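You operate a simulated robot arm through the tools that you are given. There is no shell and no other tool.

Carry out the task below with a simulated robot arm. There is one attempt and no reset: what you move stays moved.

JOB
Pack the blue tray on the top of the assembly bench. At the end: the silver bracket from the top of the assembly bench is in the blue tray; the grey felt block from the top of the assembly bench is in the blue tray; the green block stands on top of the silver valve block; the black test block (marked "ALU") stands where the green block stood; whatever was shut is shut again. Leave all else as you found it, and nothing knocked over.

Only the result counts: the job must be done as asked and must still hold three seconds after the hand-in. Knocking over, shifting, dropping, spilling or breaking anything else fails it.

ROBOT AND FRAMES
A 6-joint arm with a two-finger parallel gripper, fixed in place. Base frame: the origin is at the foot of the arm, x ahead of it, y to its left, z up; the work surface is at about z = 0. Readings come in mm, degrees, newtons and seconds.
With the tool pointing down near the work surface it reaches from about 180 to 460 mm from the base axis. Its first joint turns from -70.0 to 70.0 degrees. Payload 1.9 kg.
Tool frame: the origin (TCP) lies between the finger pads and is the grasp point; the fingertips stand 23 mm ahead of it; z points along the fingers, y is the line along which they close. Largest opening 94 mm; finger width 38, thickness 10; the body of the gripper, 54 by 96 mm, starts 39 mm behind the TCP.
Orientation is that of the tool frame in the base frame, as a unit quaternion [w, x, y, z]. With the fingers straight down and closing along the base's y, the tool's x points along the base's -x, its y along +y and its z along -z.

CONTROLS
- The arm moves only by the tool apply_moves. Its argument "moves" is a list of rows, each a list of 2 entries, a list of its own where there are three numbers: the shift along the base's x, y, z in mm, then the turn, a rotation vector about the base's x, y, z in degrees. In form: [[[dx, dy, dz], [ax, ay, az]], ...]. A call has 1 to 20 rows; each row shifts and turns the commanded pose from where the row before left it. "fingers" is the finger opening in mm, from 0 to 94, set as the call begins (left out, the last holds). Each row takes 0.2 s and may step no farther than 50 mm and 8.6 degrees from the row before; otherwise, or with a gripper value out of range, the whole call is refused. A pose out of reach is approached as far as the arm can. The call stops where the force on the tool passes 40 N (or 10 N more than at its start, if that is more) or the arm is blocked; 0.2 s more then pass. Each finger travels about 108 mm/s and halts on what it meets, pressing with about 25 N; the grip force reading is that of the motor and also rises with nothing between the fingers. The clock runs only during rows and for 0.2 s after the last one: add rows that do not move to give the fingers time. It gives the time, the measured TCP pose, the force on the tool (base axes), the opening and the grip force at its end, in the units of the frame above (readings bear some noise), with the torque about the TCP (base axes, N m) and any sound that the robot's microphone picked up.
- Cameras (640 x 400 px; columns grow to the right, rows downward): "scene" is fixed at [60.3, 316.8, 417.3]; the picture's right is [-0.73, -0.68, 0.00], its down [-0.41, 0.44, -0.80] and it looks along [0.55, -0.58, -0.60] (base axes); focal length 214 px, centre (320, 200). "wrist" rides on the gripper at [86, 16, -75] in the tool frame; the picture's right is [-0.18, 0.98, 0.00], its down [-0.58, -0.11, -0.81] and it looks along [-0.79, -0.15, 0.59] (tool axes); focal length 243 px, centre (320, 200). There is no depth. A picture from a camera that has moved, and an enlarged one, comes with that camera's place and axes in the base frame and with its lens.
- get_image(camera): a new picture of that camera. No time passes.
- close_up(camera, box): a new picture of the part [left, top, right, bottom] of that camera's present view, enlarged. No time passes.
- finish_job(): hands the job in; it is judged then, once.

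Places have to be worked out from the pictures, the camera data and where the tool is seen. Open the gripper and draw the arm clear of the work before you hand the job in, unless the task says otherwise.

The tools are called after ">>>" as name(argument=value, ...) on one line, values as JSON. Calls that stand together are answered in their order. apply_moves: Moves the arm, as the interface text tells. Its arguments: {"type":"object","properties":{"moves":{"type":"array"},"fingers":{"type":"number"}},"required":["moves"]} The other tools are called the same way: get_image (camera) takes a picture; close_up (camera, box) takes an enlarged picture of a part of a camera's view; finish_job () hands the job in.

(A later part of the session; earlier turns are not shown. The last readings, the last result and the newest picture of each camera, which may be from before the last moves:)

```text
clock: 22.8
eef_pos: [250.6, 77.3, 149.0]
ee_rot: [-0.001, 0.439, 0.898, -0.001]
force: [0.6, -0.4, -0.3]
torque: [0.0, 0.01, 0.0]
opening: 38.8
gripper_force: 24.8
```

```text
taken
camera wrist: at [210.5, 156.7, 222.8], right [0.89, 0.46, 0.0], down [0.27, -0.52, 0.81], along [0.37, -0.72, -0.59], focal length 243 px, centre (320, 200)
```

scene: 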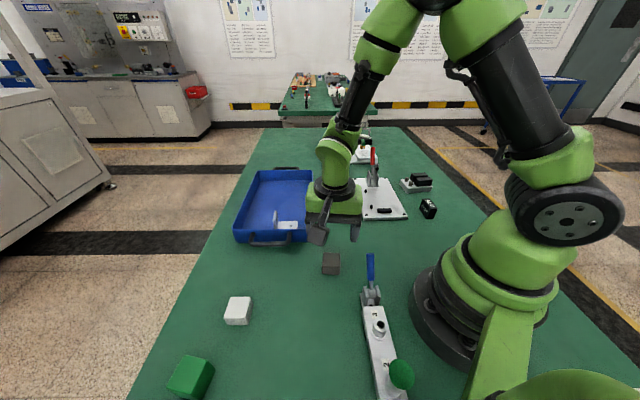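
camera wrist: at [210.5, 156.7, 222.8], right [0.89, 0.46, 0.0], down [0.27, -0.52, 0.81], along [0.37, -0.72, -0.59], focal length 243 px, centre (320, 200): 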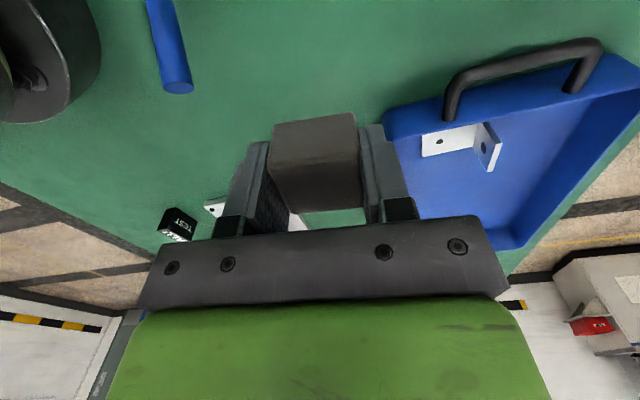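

Felt is held (38.8 mm, 25 N). I carry it to above the tray spot (443, 15), beside the bracket, aligning it with the tray.

>>> apply_moves(moves=[[[38.8, -12.7, 0], [0, 0, 1.3]], [[38.8, -12.7, 0], [0, 0, 1.3]], [[38.8, -12.7, 0], [0, 0, 1.3]], [[38.8, -12.7, 0], [0, 0, 1.3]], [[38.8, -12.7, 0], [0, 0, 1.3]], [[0, 0, 0], [0, 0, 0]]])

>>> get_image(camera="wrist")

>>> get_image(camera="scene")

```text
clock: 24.2
eef_pos: [443.4, 16.7, 146.0]
ee_rot: [0.0, 0.387, 0.922, -0.001]
force: [0.5, -0.2, 0.0]
torque: [-0.01, 0.02, 0.01]
opening: 38.8
gripper_force: 24.9
```

```text
taken
camera wrist: at [394.4, 90.7, 221.8], right [0.83, 0.56, 0.0], down [0.33, -0.49, 0.81], along [0.45, -0.67, -0.59], focal length 243 px, centre (320, 200)
```

wrist: 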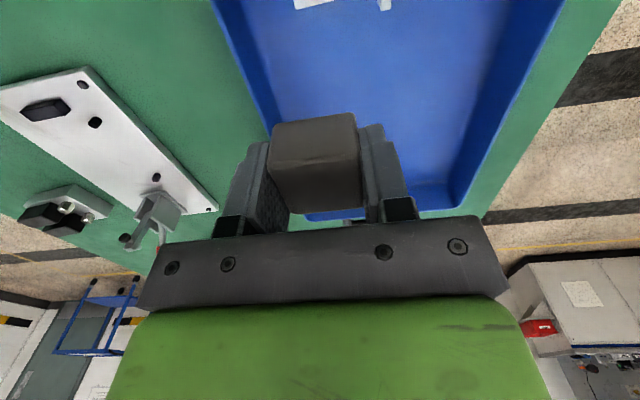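

```text
taken
```

scene: 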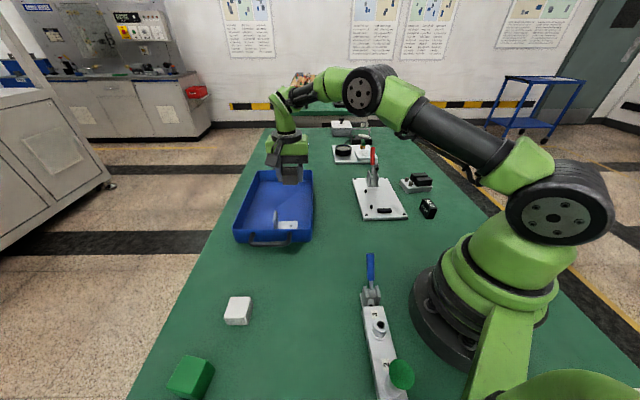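

Position over tray verified: about 50 mm from the right wall and clear of the bracket. I lower to about 3 mm above floor contact.

>>> apply_moves(moves=[[[0, 0, -40], [0, 0, 0]], [[0, 0, -40], [0, 0, 0]], [[0, 0, -25], [0, 0, 0]], [[0, 0, -9], [0, 0, 0]], [[0, 0, 0], [0, 0, 0]]])

>>> get_image(camera="wrist")

```text
clock: 25.4
eef_pos: [444.1, 16.0, 31.9]
ee_rot: [0.001, 0.388, 0.922, 0.0]
force: [-0.6, -0.5, -0.3]
torque: [-0.03, -0.02, 0.02]
opening: 39.2
gripper_force: 24.5
```

```text
taken
camera wrist: at [394.4, 89.1, 106.5], right [0.83, 0.56, 0.0], down [0.33, -0.49, 0.81], along [0.45, -0.67, -0.59], focal length 243 px, centre (320, 200)
```

wrist: 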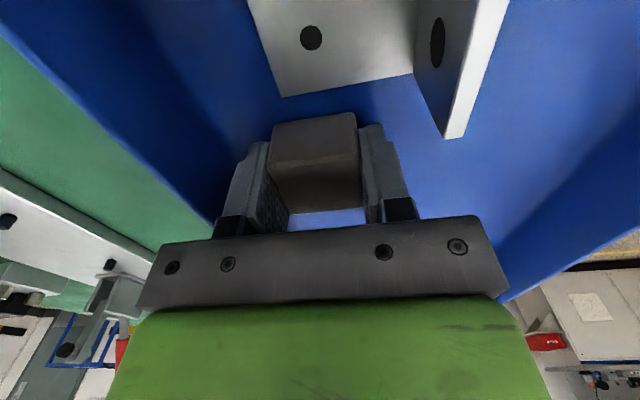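

Clear gap to the bracket. I lower 1 mm at a time to feel the floor lightly.

>>> apply_moves(moves=[[[0, 0, -1], [0, 0, 0]], [[0, 0, 0], [0, 0, 0]]])

>>> apply_moves(moves=[[[0, 0, -0.7], [0, 0, 0]], [[0, 0, 0], [0, 0, 0]]])

```text
clock: 26.0
eef_pos: [443.2, 15.0, 31.3]
ee_rot: [0.0, 0.387, 0.922, 0.0]
force: [0.0, -0.5, 0.5]
torque: [0.05, 0.0, -0.03]
opening: 38.8
gripper_force: 25.0
```

```text
clock: 26.6
eef_pos: [442.9, 15.1, 30.5]
ee_rot: [0.001, 0.387, 0.922, 0.0]
force: [0.6, 0.6, -0.7]
torque: [0.0, -0.02, 0.01]
opening: 38.8
gripper_force: 25.0
```

Still free. One more 0.7 mm step.

>>> apply_moves(moves=[[[0, 0, -0.7], [0, 0, 0]], [[0, 0, 0], [0, 0, 0]]])

```text
clock: 27.2
eef_pos: [443.1, 14.9, 30.8]
ee_rot: [0.001, 0.388, 0.922, 0.0]
force: [0.4, 0.7, 5.9]
torque: [-0.08, -0.08, -0.02]
opening: 39.3
gripper_force: 25.2
```

Light contact (≈6 N). I ease up 0.4 mm and open in small steps to avoid dragging anything.

>>> apply_moves(moves=[[[0, 0, 0.4], [0, 0, 0]], [[0, 0, 0], [0, 0, 0]]])

>>> apply_moves(moves=[[[0, 0, 0], [0, 0, 0]], [[0, 0, 0], [0, 0, 0]]], fingers=40)

>>> get_image(camera="wrist")

```text
clock: 27.8
eef_pos: [443.7, 14.9, 30.2]
ee_rot: [0.001, 0.387, 0.922, 0.001]
force: [-0.5, -1.2, 10.5]
torque: [-0.19, -0.08, -0.02]
opening: 38.7
gripper_force: 24.6
```

```text
clock: 28.4
eef_pos: [442.5, 15.5, 29.3]
ee_rot: [0.0, 0.388, 0.922, 0.001]
force: [-1.0, -0.2, -0.1]
torque: [-0.03, 0.0, 0.0]
opening: 40.2
gripper_force: 0.0
```

```text
taken
camera wrist: at [393.9, 88.9, 104.1], right [0.83, 0.56, 0.0], down [0.33, -0.49, 0.81], along [0.45, -0.67, -0.59], focal length 243 px, centre (320, 200)
```

wrist: 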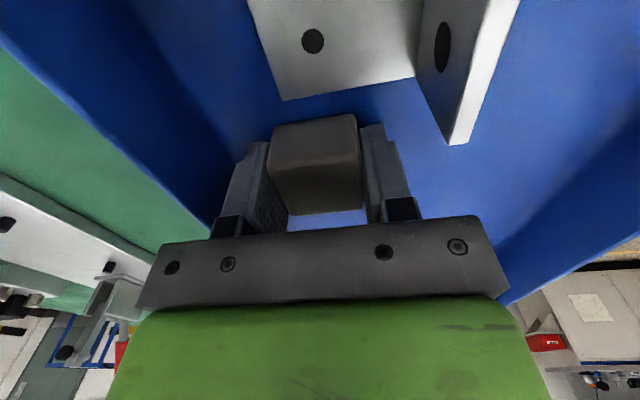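

The grip is off (0 N at 40.2 mm) and nothing moved in the view. I open to 52 and lift straight up.

>>> apply_moves(moves=[[[0, 0, 0], [0, 0, 0]], [[0, 0, 0], [0, 0, 0]]], fingers=46)

>>> apply_moves(moves=[[[0, 0, 0], [0, 0, 0]], [[0, 0, 8], [0, 0, 0]], [[0, 0, 30], [0, 0, 0]], [[0, 0, 40], [0, 0, 0]], [[0, 0, 40], [0, 0, 0]], [[0, 0, 10], [0, 0, 0]]], fingers=52)

>>> get_image(camera="wrist")

>>> close_up(camera="scene", box=[220, 140, 340, 260])

```text
clock: 29.0
eef_pos: [442.6, 15.0, 29.5]
ee_rot: [0.001, 0.388, 0.922, -0.001]
force: [-0.5, 0.6, 0.2]
torque: [-0.03, 0.0, 0.0]
opening: 46.2
gripper_force: 0.1
```

```text
clock: 30.4
eef_pos: [441.9, 16.6, 158.3]
ee_rot: [0.0, 0.386, 0.922, 0.0]
force: [0.2, -0.5, 0.5]
torque: [-0.01, -0.01, 0.0]
opening: 51.8
gripper_force: 0.1
```

```text
taken
camera wrist: at [394.6, 89.0, 233.1], right [0.83, 0.56, 0.0], down [0.33, -0.49, 0.81], along [0.45, -0.67, -0.59], focal length 243 px, centre (320, 200)
```

wrist: 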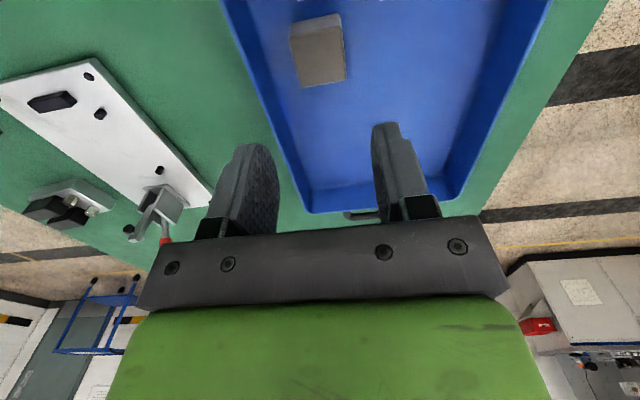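

```text
3.33 times, centred on (280, 200) of scene
camera zoom: at [60.2, 316.8, 417.3], right [-0.73, -0.68, 0.0], down [-0.41, 0.44, -0.8], along [0.55, -0.58, -0.6], focal length 715 px, centre (453, 200)
```

zoom: 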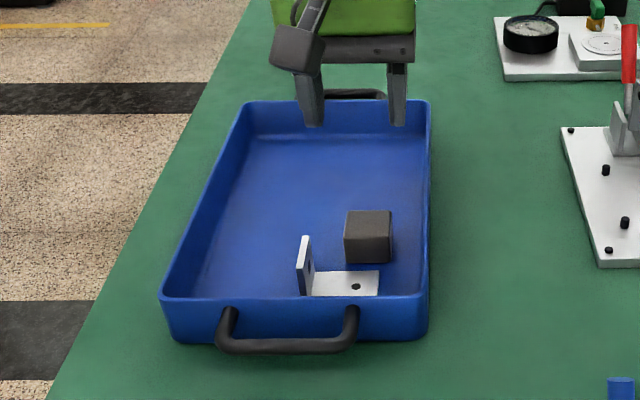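

Felt and bracket are both in the tray. Now I go hover above the near handle, turned to close along the tray's length, so I can measure the handle and pull the tray back ~6 mm.

>>> apply_moves(moves=[[[-5, 11, 0], [0, 0, 8.2]], [[-5, 11, 0], [0, 0, 8.2]], [[-5, 11, 0], [0, 0, 8.2]], [[-5, 11, 0], [0, 0, 8.2]], [[-5, 11, 0], [0, 0, 8.2]], [[-5, 11, 0], [0, 0, 8.2]], [[-5, 11, 0], [0, 0, 8.2]], [[-5, 11, 0], [0, 0, 8.2]], [[-5, 11, 0], [0, 0, 8.2]], [[-5, 11, 0], [0, 0, 8.2]], [[-6, 11, 0], [0, 0, 8.0]], [[0, 0, 0], [0, 0, 0]]])

>>> get_image(camera="wrist")

>>> get_image(camera="scene")

```text
clock: 33.0
eef_pos: [387.2, 136.4, 158.6]
ee_rot: [0.001, -0.378, 0.926, 0.0]
force: [-0.9, -0.7, 0.2]
torque: [0.0, -0.01, -0.01]
opening: 52.3
gripper_force: 0.0
```

```text
taken
camera wrist: at [314.0, 87.9, 232.6], right [-0.56, 0.83, 0.0], down [0.49, 0.33, 0.81], along [0.67, 0.45, -0.59], focal length 243 px, centre (320, 200)
```

wrist: 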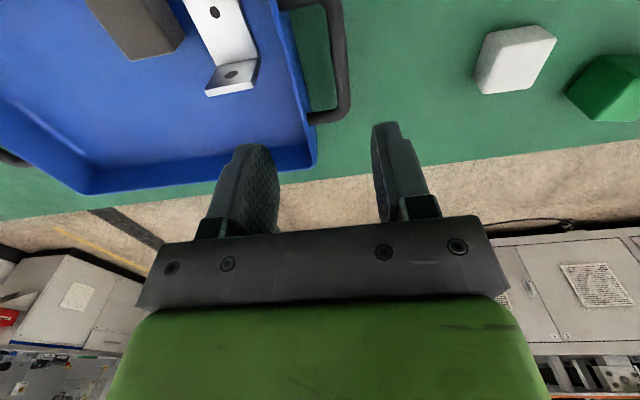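

```text
taken
```

scene: 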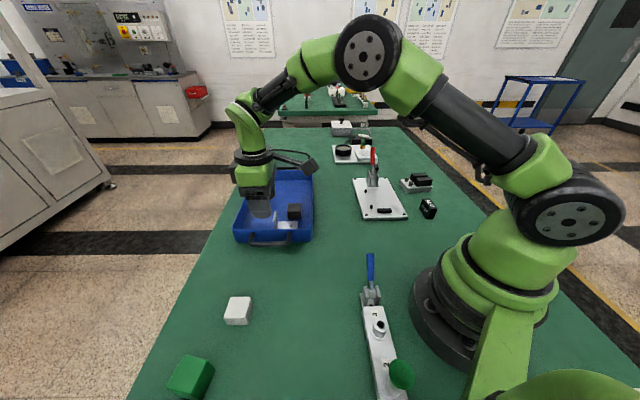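

>>> close_up(camera="wrist", box=[250, 0, 370, 140])

>>> close_up(camera="scene", box=[225, 210, 325, 260])

```text
2.86 times, centred on (310, 70) of wrist
camera zoom: at [314.0, 87.9, 232.6], right [-0.56, 0.83, 0.0], down [0.49, 0.33, 0.81], along [0.67, 0.45, -0.59], focal length 693 px, centre (349, 571)
```

zoom: 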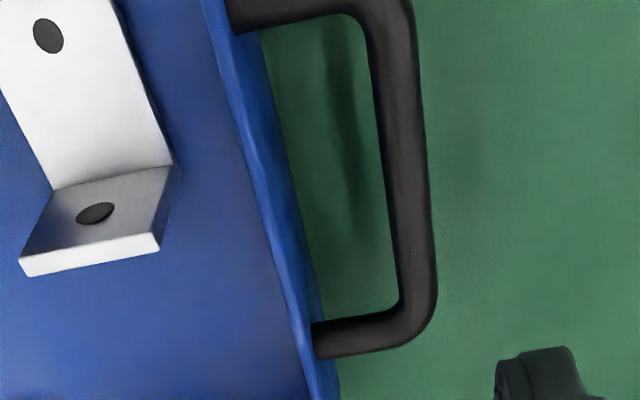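

```text
6.40 times, centred on (275, 235) of scene
camera zoom: at [60.2, 316.8, 417.3], right [-0.73, -0.68, 0.0], down [-0.41, 0.44, -0.8], along [0.55, -0.58, -0.6], focal length 1373 px, centre (608, -24)
```

zoom: 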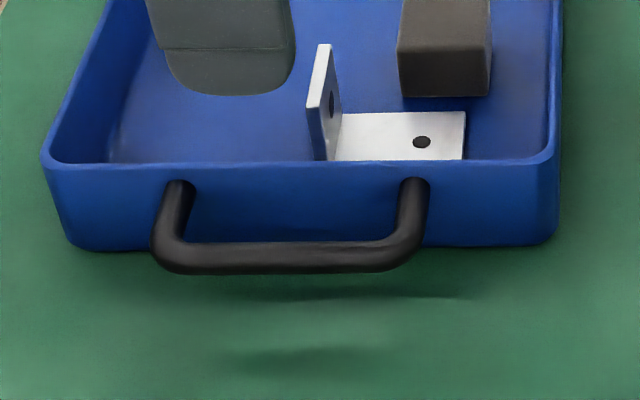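

The handle bar is at about (378,146), z≈34, with ~28 mm gap to the tray wall. I move over it with the fingers at 28 mm opening and come down partway to check that they will straddle the bar.

>>> apply_moves(moves=[[[-8.5, 9.5, -20], [0, 0, 0]], [[0, 0, -35], [0, 0, 0]], [[0, 0, -23], [0, 0, 0]], [[0, 0, 0], [0, 0, 0]]], fingers=28)

>>> get_image(camera="wrist")

>>> close_up(camera="scene", box=[225, 180, 325, 260])

```text
clock: 34.0
eef_pos: [379.9, 146.4, 78.3]
ee_rot: [0.0, -0.378, 0.926, 0.001]
force: [0.4, -0.7, 0.5]
torque: [0.0, -0.01, -0.01]
opening: 28.1
gripper_force: 0.1
```

```text
taken
camera wrist: at [306.4, 98.3, 153.6], right [-0.56, 0.83, 0.0], down [0.49, 0.33, 0.81], along [0.67, 0.45, -0.59], focal length 243 px, centre (320, 200)
```

wrist: 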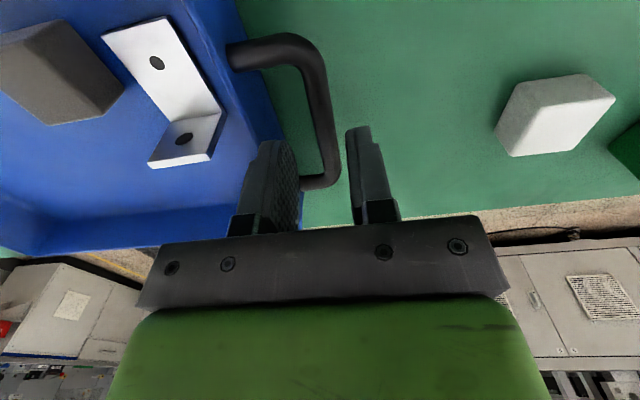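

```text
5.00 times, centred on (275, 220) of scene
camera zoom: at [60.2, 316.8, 417.3], right [-0.73, -0.68, 0.0], down [-0.41, 0.44, -0.8], along [0.55, -0.58, -0.6], focal length 1072 px, centre (545, 100)
```

zoom: 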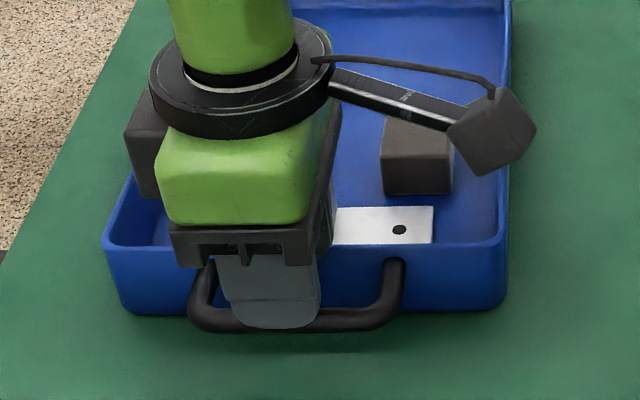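

The bar lies between the fingers (about 2 mm off centre). I lower to z≈42 so the fingers straddle the bar.

>>> apply_moves(moves=[[[-0.7, 0.7, -20], [0, 0, 0]], [[0, 0, -16], [0, 0, 0]], [[0, 0, 0], [0, 0, 0]]])

>>> get_image(camera="wrist")

>>> close_up(camera="scene", box=[225, 180, 325, 260])

```text
clock: 34.8
eef_pos: [377.9, 146.7, 44.9]
ee_rot: [0.001, -0.378, 0.926, 0.0]
force: [0.3, 0.0, -0.3]
torque: [0.02, 0.0, -0.02]
opening: 28.1
gripper_force: 0.0
```

```text
taken
camera wrist: at [304.8, 98.5, 119.0], right [-0.56, 0.83, 0.0], down [0.49, 0.33, 0.81], along [0.67, 0.45, -0.59], focal length 243 px, centre (320, 200)
```

wrist: 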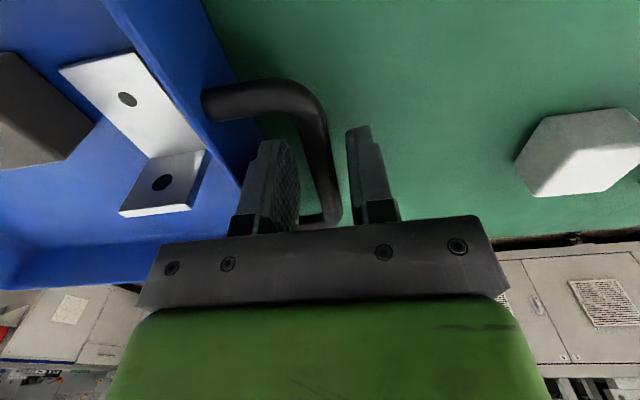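

```text
5.00 times, centred on (275, 220) of scene
camera zoom: at [60.3, 316.8, 417.3], right [-0.73, -0.68, 0.0], down [-0.41, 0.44, -0.8], along [0.55, -0.58, -0.6], focal length 1072 px, centre (545, 100)
```

zoom: 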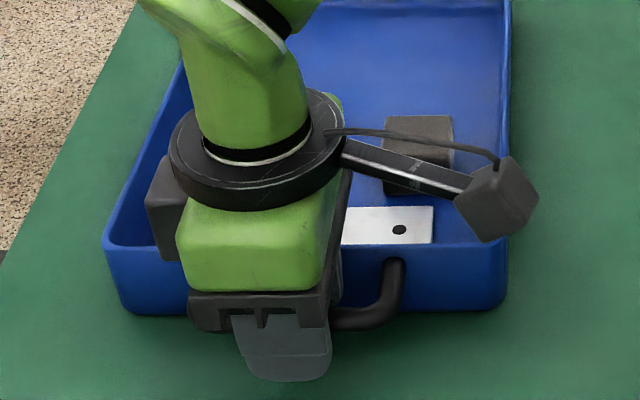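

Fingers straddle the bar. I now move along the tray's length toward me, in small steps, until the inner finger takes the bar.

>>> apply_moves(moves=[[[-2.8, 2.85, 0], [0, 0, 0]], [[-2.8, 2.85, 0], [0, 0, 0]], [[0, 0, 0], [0, 0, 0]]])

>>> close_up(camera="scene", box=[220, 140, 340, 260])

>>> close_up(camera="wrist", box=[190, 60, 430, 250])

```text
clock: 35.6
eef_pos: [372.1, 153.8, 45.1]
ee_rot: [0.001, -0.379, 0.925, 0.0]
force: [-0.2, 0.0, -0.3]
torque: [-0.03, 0.03, 0.01]
opening: 28.1
gripper_force: 0.0
```

```text
3.33 times, centred on (280, 200) of scene
camera zoom: at [60.2, 316.8, 417.3], right [-0.73, -0.68, 0.0], down [-0.41, 0.44, -0.8], along [0.55, -0.58, -0.6], focal length 715 px, centre (453, 200)
```

zoom: 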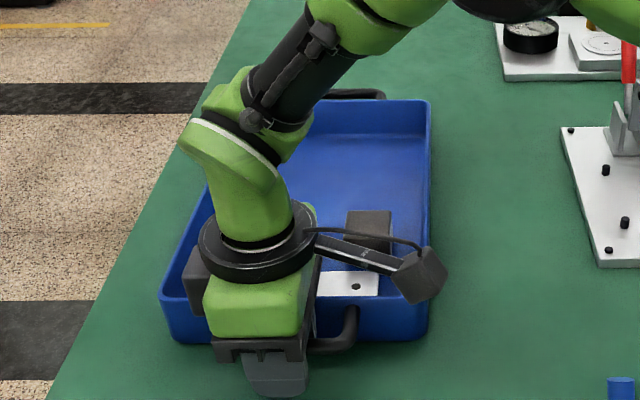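

```text
2.11 times, centred on (310, 155) of wrist
camera zoom: at [299.8, 104.6, 118.9], right [-0.56, 0.83, 0.0], down [0.49, 0.33, 0.81], along [0.67, 0.45, -0.59], focal length 511 px, centre (341, 295)
```

zoom: 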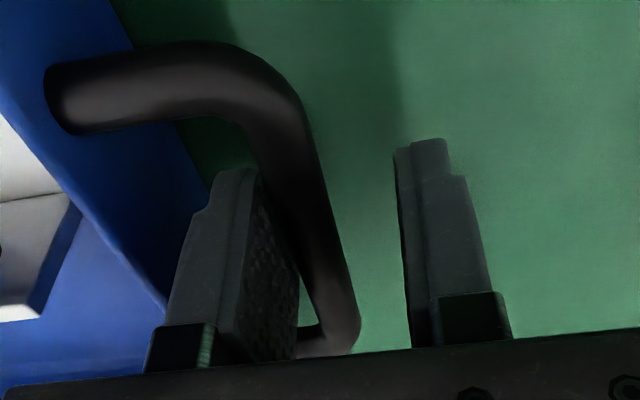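

The bar is close to the inner finger; tray not moved yet. I continue in 1 mm steps, 4 mm total, and compare.

>>> apply_moves(moves=[[[-0.7, 0.71, 0], [0, 0, 0]], [[-0.7, 0.71, 0], [0, 0, 0]], [[-0.7, 0.71, 0], [0, 0, 0]], [[-0.7, 0.71, 0], [0, 0, 0]], [[0, 0, 0], [0, 0, 0]]])

>>> close_up(camera="scene", box=[220, 140, 340, 260])

>>> close_up(camera="wrist", box=[190, 60, 430, 250])

```text
clock: 36.8
eef_pos: [370.3, 156.1, 44.5]
ee_rot: [0.001, -0.377, 0.926, 0.0]
force: [0.3, -1.8, 0.0]
torque: [0.0, -0.04, -0.02]
opening: 28.9
gripper_force: 0.7
```

```text
3.33 times, centred on (280, 200) of scene
camera zoom: at [60.2, 316.8, 417.2], right [-0.73, -0.68, 0.0], down [-0.41, 0.44, -0.8], along [0.55, -0.58, -0.6], focal length 715 px, centre (453, 200)
```

zoom: 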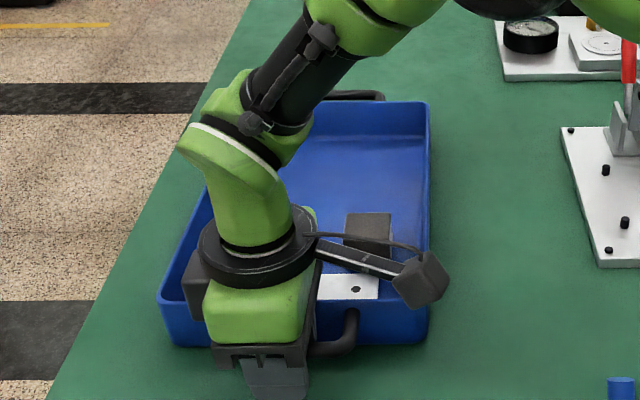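

```text
2.11 times, centred on (310, 155) of wrist
camera zoom: at [296.2, 107.2, 119.0], right [-0.56, 0.83, 0.0], down [0.49, 0.33, 0.81], along [0.67, 0.45, -0.59], focal length 511 px, centre (341, 295)
```

zoom: 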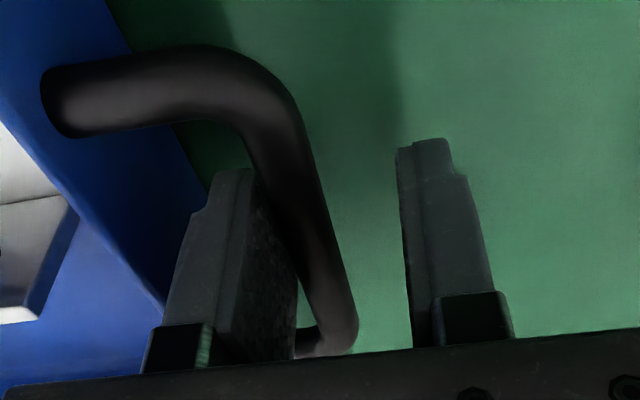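

The tray has started to follow (~3 mm). I pull about 2 mm more and compare again.

>>> apply_moves(moves=[[[-0.7, 0.71, 0], [0, 0, 0]], [[-0.7, 0.71, 0], [0, 0, 0]], [[0, 0, 0], [0, 0, 0]]])

>>> close_up(camera="scene", box=[220, 140, 340, 260])

>>> close_up(camera="scene", box=[220, 120, 460, 260])

```text
clock: 37.6
eef_pos: [369.5, 156.6, 44.2]
ee_rot: [0.001, -0.378, 0.926, 0.0]
force: [2.5, -2.0, 0.7]
torque: [-0.02, -0.03, -0.05]
opening: 28.6
gripper_force: 0.9
```

```text
3.33 times, centred on (280, 200) of scene
camera zoom: at [60.2, 316.8, 417.3], right [-0.73, -0.68, 0.0], down [-0.41, 0.44, -0.8], along [0.55, -0.58, -0.6], focal length 715 px, centre (453, 200)
```

zoom: 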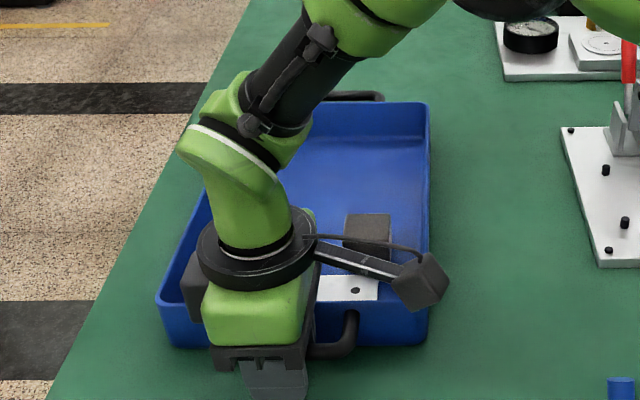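

```text
2.67 times, centred on (340, 190) of scene
camera zoom: at [60.2, 316.8, 417.3], right [-0.73, -0.68, 0.0], down [-0.41, 0.44, -0.8], along [0.55, -0.58, -0.6], focal length 572 px, centre (267, 227)
```

zoom: 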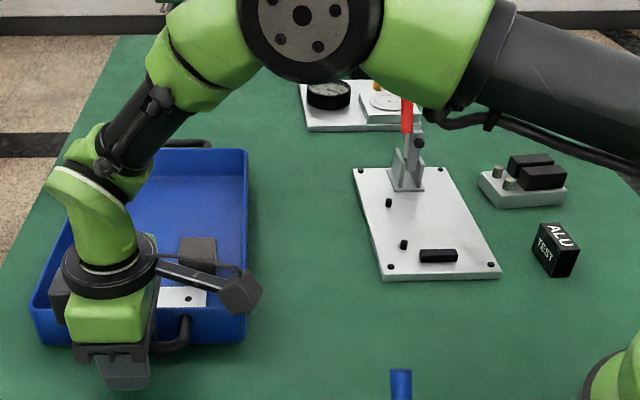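

The tray's corners now match the pictures from before the slip within about 1 mm. I back off 5 mm so the fingers no longer touch the bar, then lift straight out.

>>> apply_moves(moves=[[[1.75, -1.78, 0], [0, 0, 0]], [[1.75, -1.78, 0], [0, 0, 0]], [[0, 0, 0], [0, 0, 0]], [[0, 0, 15], [0, 0, 0]], [[0, 0, 30], [0, 0, 0]], [[0, 0, 40], [0, 0, 0]], [[0, 0, 40], [0, 0, 0]]])

>>> apply_moves(moves=[[[-35, 20, 0], [0, 0, 0]], [[-35, 20, 0], [0, 0, 0]], [[-35, 20, 0], [0, 0, 0]], [[0, 0, 0], [0, 0, 0]]], fingers=72)

>>> close_up(camera="scene", box=[220, 140, 340, 260])

>>> close_up(camera="scene", box=[220, 120, 460, 260])

>>> get_image(camera="wrist")

```text
clock: 39.2
eef_pos: [372.4, 152.2, 169.3]
ee_rot: [0.001, -0.378, 0.926, -0.001]
force: [0.9, 0.3, -0.5]
torque: [0.02, -0.02, 0.02]
opening: 28.1
gripper_force: 0.1
```

```text
clock: 40.2
eef_pos: [266.7, 214.3, 169.5]
ee_rot: [0.0, -0.378, 0.926, 0.0]
force: [-0.4, -0.1, -0.2]
torque: [0.0, -0.03, 0.02]
opening: 72.1
gripper_force: 0.1
```

```text
3.33 times, centred on (280, 200) of scene
camera zoom: at [60.2, 316.8, 417.3], right [-0.73, -0.68, 0.0], down [-0.41, 0.44, -0.8], along [0.55, -0.58, -0.6], focal length 715 px, centre (453, 200)
```

zoom: 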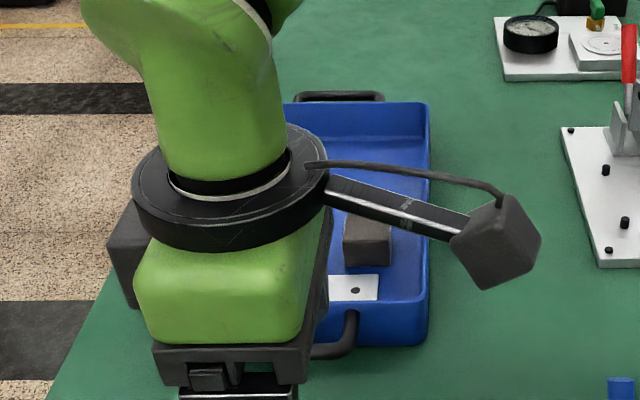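

```text
2.67 times, centred on (340, 190) of scene
camera zoom: at [60.2, 316.8, 417.3], right [-0.73, -0.68, 0.0], down [-0.41, 0.44, -0.8], along [0.55, -0.58, -0.6], focal length 572 px, centre (267, 227)
```

zoom: 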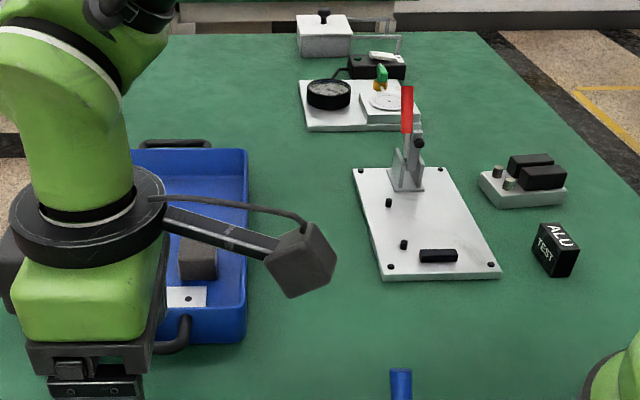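

```text
taken
camera wrist: at [194.0, 165.1, 243.9], right [-0.56, 0.83, 0.0], down [0.49, 0.33, 0.81], along [0.67, 0.45, -0.59], focal length 243 px, centre (320, 200)
```

wrist: 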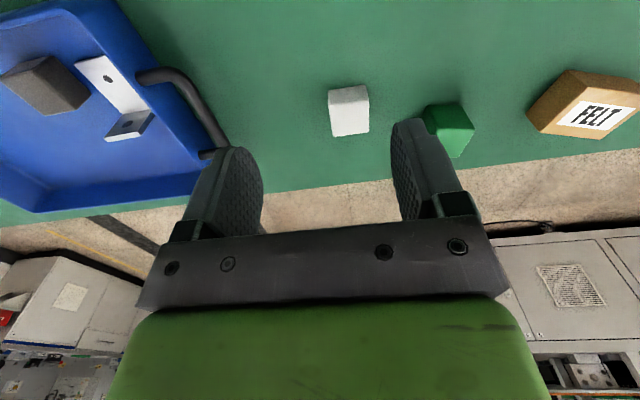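

A tan box with a "FELT" label has come into view on the left. I look at it closely before going on.

>>> close_up(camera="wrist", box=[500, 50, 640, 160])

>>> close_up(camera="wrist", box=[310, 70, 490, 170])

>>> close_up(camera="wrist", box=[0, 30, 160, 140])

```text
3.64 times, centred on (570, 105) of wrist
camera zoom: at [194.0, 165.1, 243.9], right [-0.56, 0.83, 0.0], down [0.49, 0.33, 0.81], along [0.67, 0.45, -0.59], focal length 882 px, centre (-589, 546)
```

zoom: 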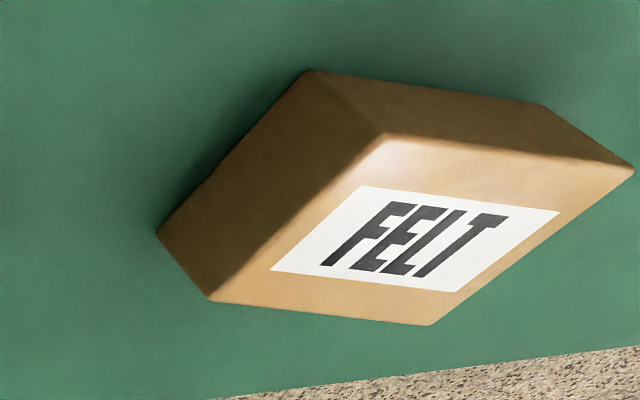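

```text
3.56 times, centred on (400, 120) of wrist
camera zoom: at [194.0, 165.1, 243.9], right [-0.56, 0.83, 0.0], down [0.49, 0.33, 0.81], along [0.67, 0.45, -0.59], focal length 863 px, centre (36, 484)
```

zoom: 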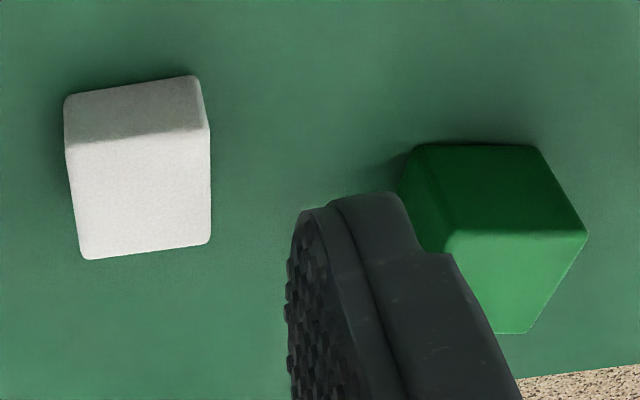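

```text
3.64 times, centred on (80, 85) of wrist
camera zoom: at [194.0, 165.1, 243.9], right [-0.56, 0.83, 0.0], down [0.49, 0.33, 0.81], along [0.67, 0.45, -0.59], focal length 882 px, centre (1193, 618)
```

zoom: 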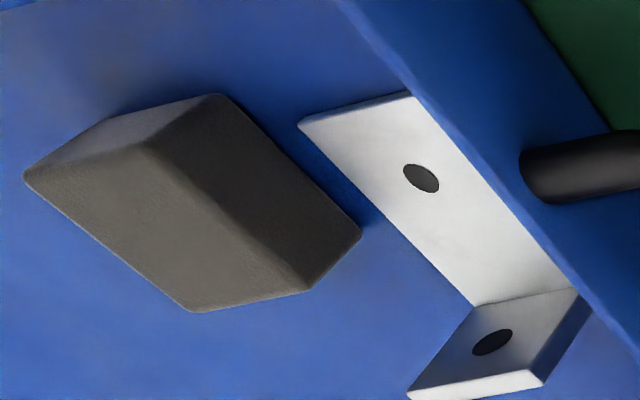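

The tan box marked FELT isn't grey and isn't mentioned, so I leave it. I check the numbered strip near the base once more to rule it out as the "valve block".

>>> close_up(camera="scene", box=[350, 245, 420, 400])

>>> close_up(camera="scene", box=[395, 165, 440, 200])

>>> close_up(camera="scene", box=[325, 110, 390, 170])

```text
2.58 times, centred on (385, 322) of scene
camera zoom: at [60.2, 316.8, 417.3], right [-0.73, -0.68, 0.0], down [-0.41, 0.44, -0.8], along [0.55, -0.58, -0.6], focal length 554 px, centre (152, -116)
```

zoom: 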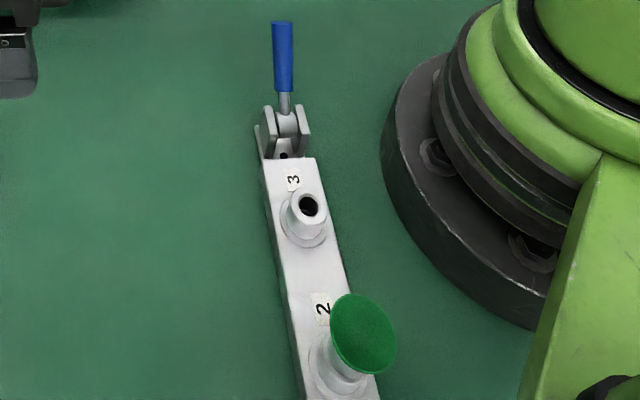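

```text
11.43 times, centred on (418, 182) of scene
camera zoom: at [60.2, 316.8, 417.3], right [-0.73, -0.68, 0.0], down [-0.41, 0.44, -0.8], along [0.55, -0.58, -0.6], focal length 2451 px, centre (-794, 400)
```

zoom: 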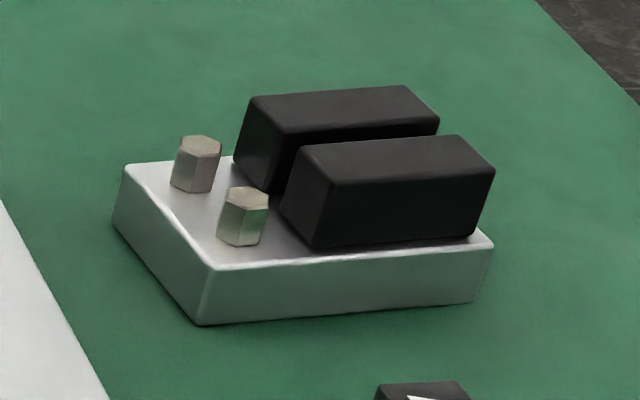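

```text
6.67 times, centred on (358, 140) of scene
camera zoom: at [60.2, 316.8, 417.3], right [-0.73, -0.68, 0.0], down [-0.41, 0.44, -0.8], along [0.55, -0.58, -0.6], focal length 1430 px, centre (70, 600)
```

zoom: 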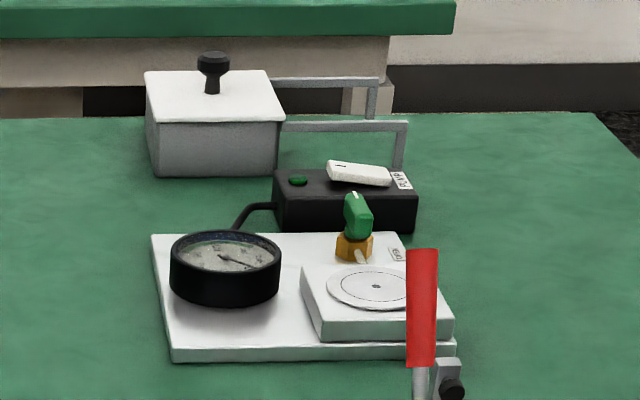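

The solenoid block is clearly the valve block. Now to the green block: I move to a hover short of it to refine its measurements.

>>> apply_moves(moves=[[[-10.6, 38.6, -10], [0, 0, -3.63]], [[-10.6, 38.6, -10], [0, 0, -3.63]], [[-10.6, 38.6, -10], [0, 0, -3.63]], [[0, 0, 0], [0, 0, 0]]])

>>> get_image(camera="wrist")

>>> get_image(camera="scene")

```text
clock: 41.2
eef_pos: [235.7, 326.6, 137.6]
ee_rot: [0.0, -0.288, 0.958, 0.0]
force: [-0.2, -0.4, 0.6]
torque: [-0.01, -0.02, 0.03]
opening: 72.0
gripper_force: 0.1
```

```text
taken
camera wrist: at [154.4, 294.2, 212.8], right [-0.39, 0.92, 0.0], down [0.54, 0.23, 0.81], along [0.74, 0.31, -0.59], focal length 243 px, centre (320, 200)
```

wrist: 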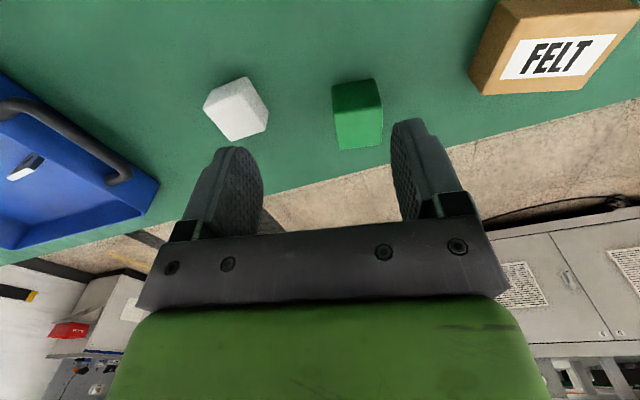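

```text
taken
```

scene: 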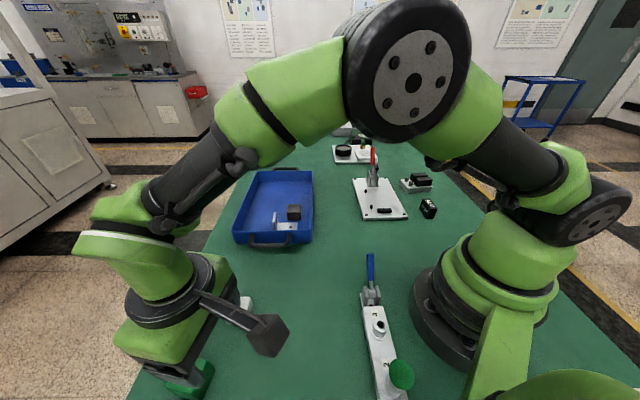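

>>> close_up(camera="wrist", box=[310, 60, 410, 160])

>>> close_up(camera="scene", box=[220, 140, 340, 260])

```text
4.00 times, centred on (360, 110) of wrist
camera zoom: at [154.4, 294.2, 212.8], right [-0.39, 0.92, 0.0], down [0.54, 0.23, 0.81], along [0.74, 0.31, -0.59], focal length 970 px, centre (160, 560)
```

zoom: 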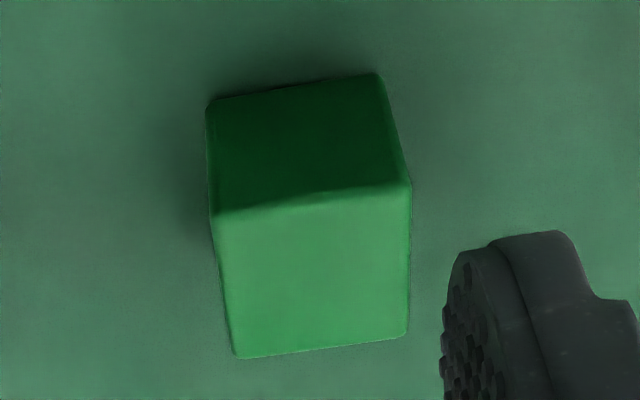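

```text
3.33 times, centred on (280, 200) of scene
camera zoom: at [60.2, 316.8, 417.3], right [-0.73, -0.68, 0.0], down [-0.41, 0.44, -0.8], along [0.55, -0.58, -0.6], focal length 715 px, centre (453, 200)
```

zoom: 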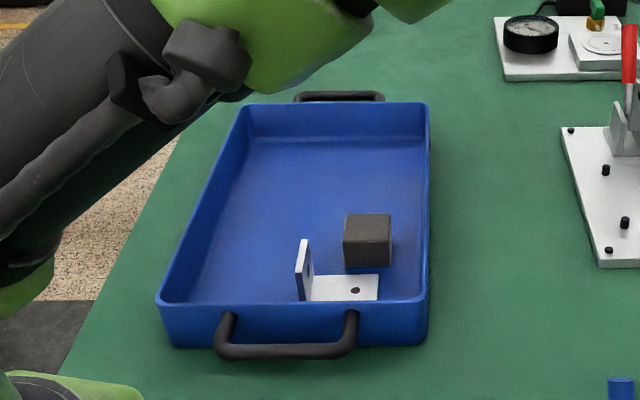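

Green block refines to centre (262.4, 375.7), sides at 33.3°, 40×40×42 mm; the tray also looks restored. I go above it with a 4 mm inward offset along the finger width, for reach margin at both ends.

>>> apply_moves(moves=[[[11.6, 23.3, -10], [0, 0, 0]], [[11.7, 23.4, -15], [0, 0, -0.2]], [[0, 0, 0], [0, 0, 0]]])

>>> get_image(camera="wrist")

```text
clock: 42.0
eef_pos: [258.3, 374.5, 112.2]
ee_rot: [0.0, -0.286, 0.958, 0.001]
force: [-0.2, -0.1, -0.3]
torque: [0.03, -0.01, 0.02]
opening: 72.0
gripper_force: 0.0
```

```text
taken
camera wrist: at [177.9, 341.2, 187.2], right [-0.39, 0.92, 0.0], down [0.55, 0.23, 0.81], along [0.74, 0.31, -0.59], focal length 243 px, centre (320, 200)
```

wrist: 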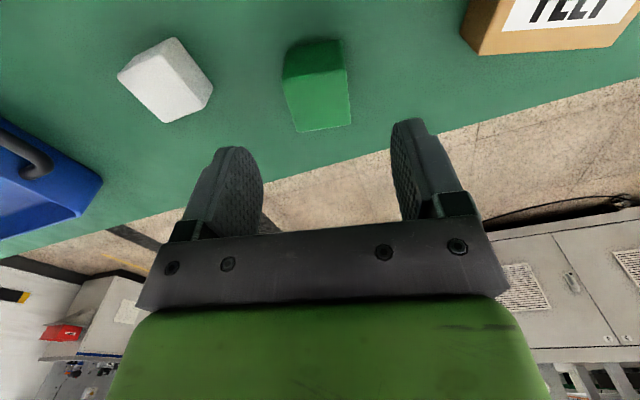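

Aligned over the block. I lower to z≈28.

>>> apply_moves(moves=[[[0, 0, -40], [0, 0, 0]], [[0, 0, -28], [0, 0, 0]], [[0, 0, -15], [0, 0, 0]], [[0, 0, 0], [0, 0, 0]], [[0, 0, 0], [0, 0, 0]]])

>>> get_image(camera="wrist")

```text
clock: 43.2
eef_pos: [257.2, 375.0, 30.3]
ee_rot: [0.001, -0.287, 0.958, 0.001]
force: [-1.2, -0.3, -0.4]
torque: [-0.03, 0.03, 0.03]
opening: 72.0
gripper_force: 0.1
```

```text
taken
camera wrist: at [176.9, 341.5, 104.8], right [-0.39, 0.92, 0.0], down [0.54, 0.23, 0.81], along [0.74, 0.31, -0.59], focal length 243 px, centre (320, 200)
```

wrist: 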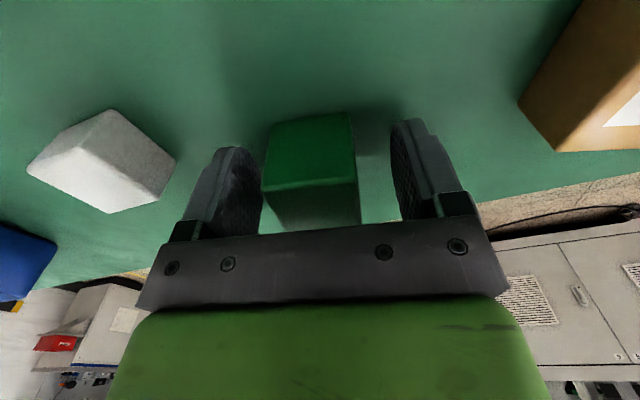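

Pose reached; the gripper is ~2 mm off sideways by the readings, so I nudge it and then close on the block.

>>> apply_moves(moves=[[[1.1, -1.7, -1], [0, 0, 0]], [[0, 0, 0], [0, 0, 0]]])

>>> apply_moves(moves=[[[0, 0, 0], [0, 0, 0]], [[0, 0, 0], [0, 0, 0]], [[0, 0, 0], [0, 0, 0]], [[0, 0, 0], [0, 0, 0]]], fingers=25)

>>> get_image(camera="wrist")

```text
clock: 43.8
eef_pos: [258.6, 373.3, 29.5]
ee_rot: [0.001, -0.286, 0.958, 0.001]
force: [-0.3, 0.2, -0.8]
torque: [0.03, 0.02, -0.02]
opening: 72.0
gripper_force: 0.1
```

```text
clock: 44.8
eef_pos: [259.3, 373.8, 30.9]
ee_rot: [0.001, -0.286, 0.958, 0.0]
force: [-0.1, 0.3, 0.2]
torque: [0.0, -0.01, -0.03]
opening: 39.8
gripper_force: 24.5
```

```text
taken
camera wrist: at [178.3, 339.8, 104.2], right [-0.39, 0.92, 0.0], down [0.54, 0.23, 0.81], along [0.74, 0.31, -0.59], focal length 243 px, centre (320, 200)
```

wrist: 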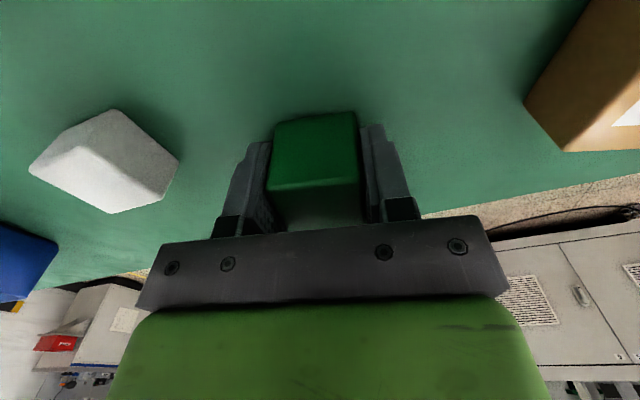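

Green block held (39.8 mm, 24.5 N), its bottom ~29 mm under the TCP. I lift straight up.

>>> apply_moves(moves=[[[0, 0, 8], [0, 0, 0]], [[0, 0, 32], [0, 0, 0]], [[0, 0, 40], [0, 0, 0]], [[0, 0, 45], [0, 0, 0]], [[0, 0, 10], [0, 0, 0]]])

>>> get_image(camera="wrist")

>>> get_image(camera="scene")

```text
clock: 46.0
eef_pos: [259.0, 372.7, 166.4]
ee_rot: [0.0, -0.287, 0.958, -0.001]
force: [0.3, 1.6, -1.5]
torque: [0.04, -0.01, 0.02]
opening: 39.8
gripper_force: 24.9
```

```text
taken
camera wrist: at [177.7, 339.6, 240.6], right [-0.39, 0.92, 0.0], down [0.55, 0.23, 0.81], along [0.74, 0.31, -0.59], focal length 243 px, centre (320, 200)
```

wrist: 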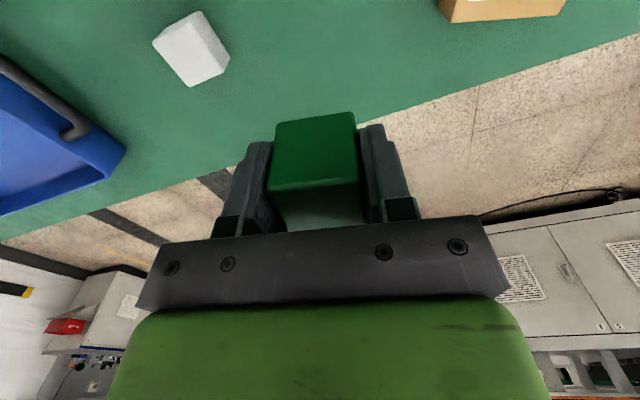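

```text
taken
```

scene: 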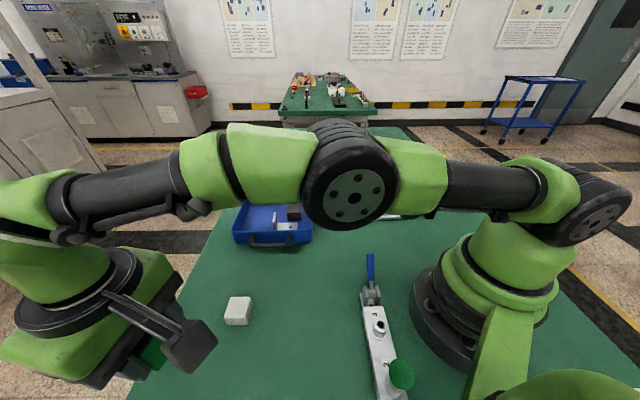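

Lifted securely. Now I swing over at z≈166, keeping well inside of the red clamp lever, to a hover short of the valve block.

>>> apply_moves(moves=[[[6.95, -44, 0], [0, 0, -4.52]], [[6.95, -44, 0], [0, 0, -4.52]], [[6.95, -44, 0], [0, 0, -4.52]], [[6.95, -44, 0], [0, 0, -4.52]], [[6.95, -44, 0], [0, 0, -4.52]], [[6.95, -44, 0], [0, 0, -4.52]], [[-3.7, -42.4, 0], [0, 0, -4.52]], [[-3.7, -42.4, 0], [0, 0, -4.52]], [[-3.7, -42.4, 0], [0, 0, -4.52]], [[-3.7, -42.4, 0], [0, 0, -4.52]], [[-3.7, -42.4, 0], [0, 0, -4.52]], [[-12.8, -41.7, 0], [0, 0, -4.52]], [[-12.8, -41.7, 0], [0, 0, -4.52]], [[-12.8, -41.7, 0], [0, 0, -4.52]], [[-12.8, -41.7, 0], [0, 0, -4.52]], [[-12.8, -41.7, 0], [0, 0, -4.52]], [[0, 0, 0], [0, 0, 0]]])

>>> get_image(camera="wrist")

>>> get_image(camera="scene")

```text
clock: 49.6
eef_pos: [219.6, -309.7, 164.6]
ee_rot: [0.0, 0.334, 0.943, 0.0]
force: [0.2, -0.5, -0.9]
torque: [0.02, 0.0, 0.01]
opening: 39.5
gripper_force: 24.7
```

```text
taken
camera wrist: at [162.3, -243.3, 239.7], right [0.76, 0.65, 0.0], down [0.38, -0.45, 0.81], along [0.52, -0.61, -0.59], focal length 243 px, centre (320, 200)
```

wrist: 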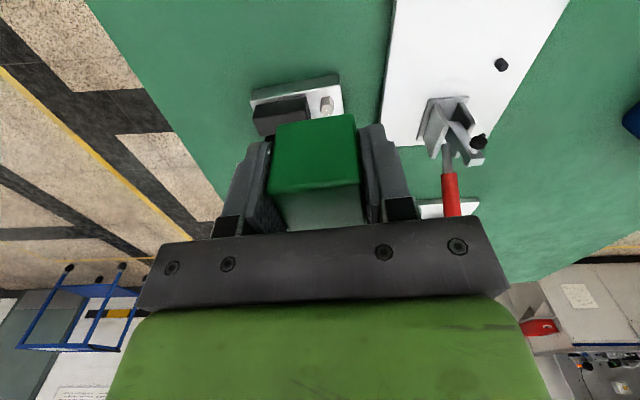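

```text
taken
```

scene: 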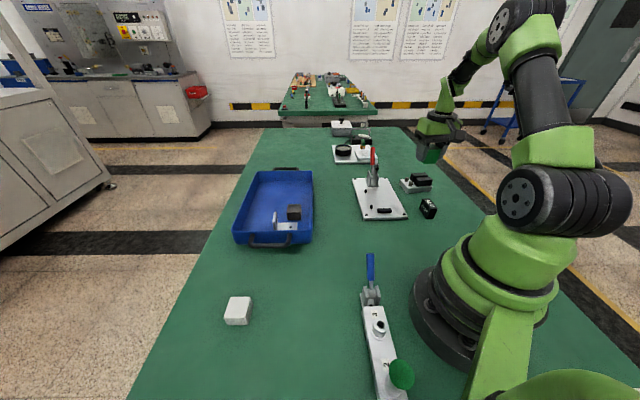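

I zoom on the valve block in this nearer view to refine its position.

>>> close_up(camera="wrist", box=[240, 60, 360, 160])

>>> close_up(camera="scene", box=[395, 165, 440, 200])

```text
4.00 times, centred on (300, 110) of wrist
camera zoom: at [162.3, -243.3, 239.7], right [0.76, 0.65, 0.0], down [0.38, -0.45, 0.81], along [0.52, -0.61, -0.59], focal length 970 px, centre (400, 560)
```

zoom: 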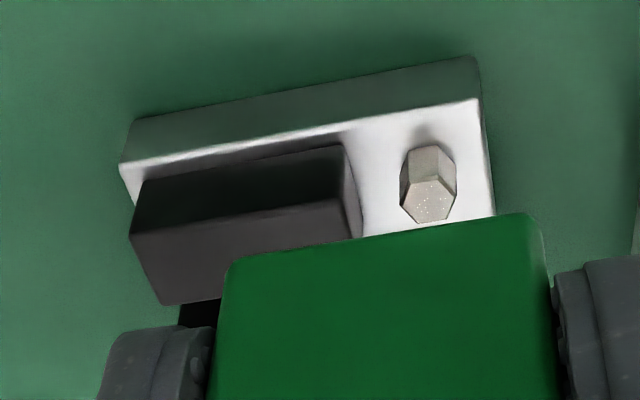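

```text
11.43 times, centred on (418, 182) of scene
camera zoom: at [60.3, 316.7, 417.3], right [-0.73, -0.68, 0.0], down [-0.41, 0.44, -0.8], along [0.55, -0.58, -0.6], focal length 2451 px, centre (-794, 400)
```

zoom: 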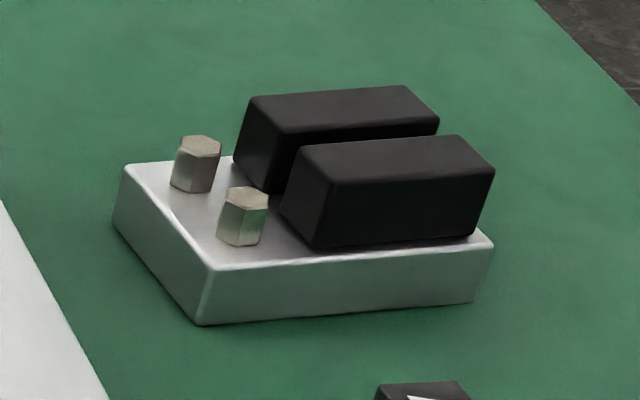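

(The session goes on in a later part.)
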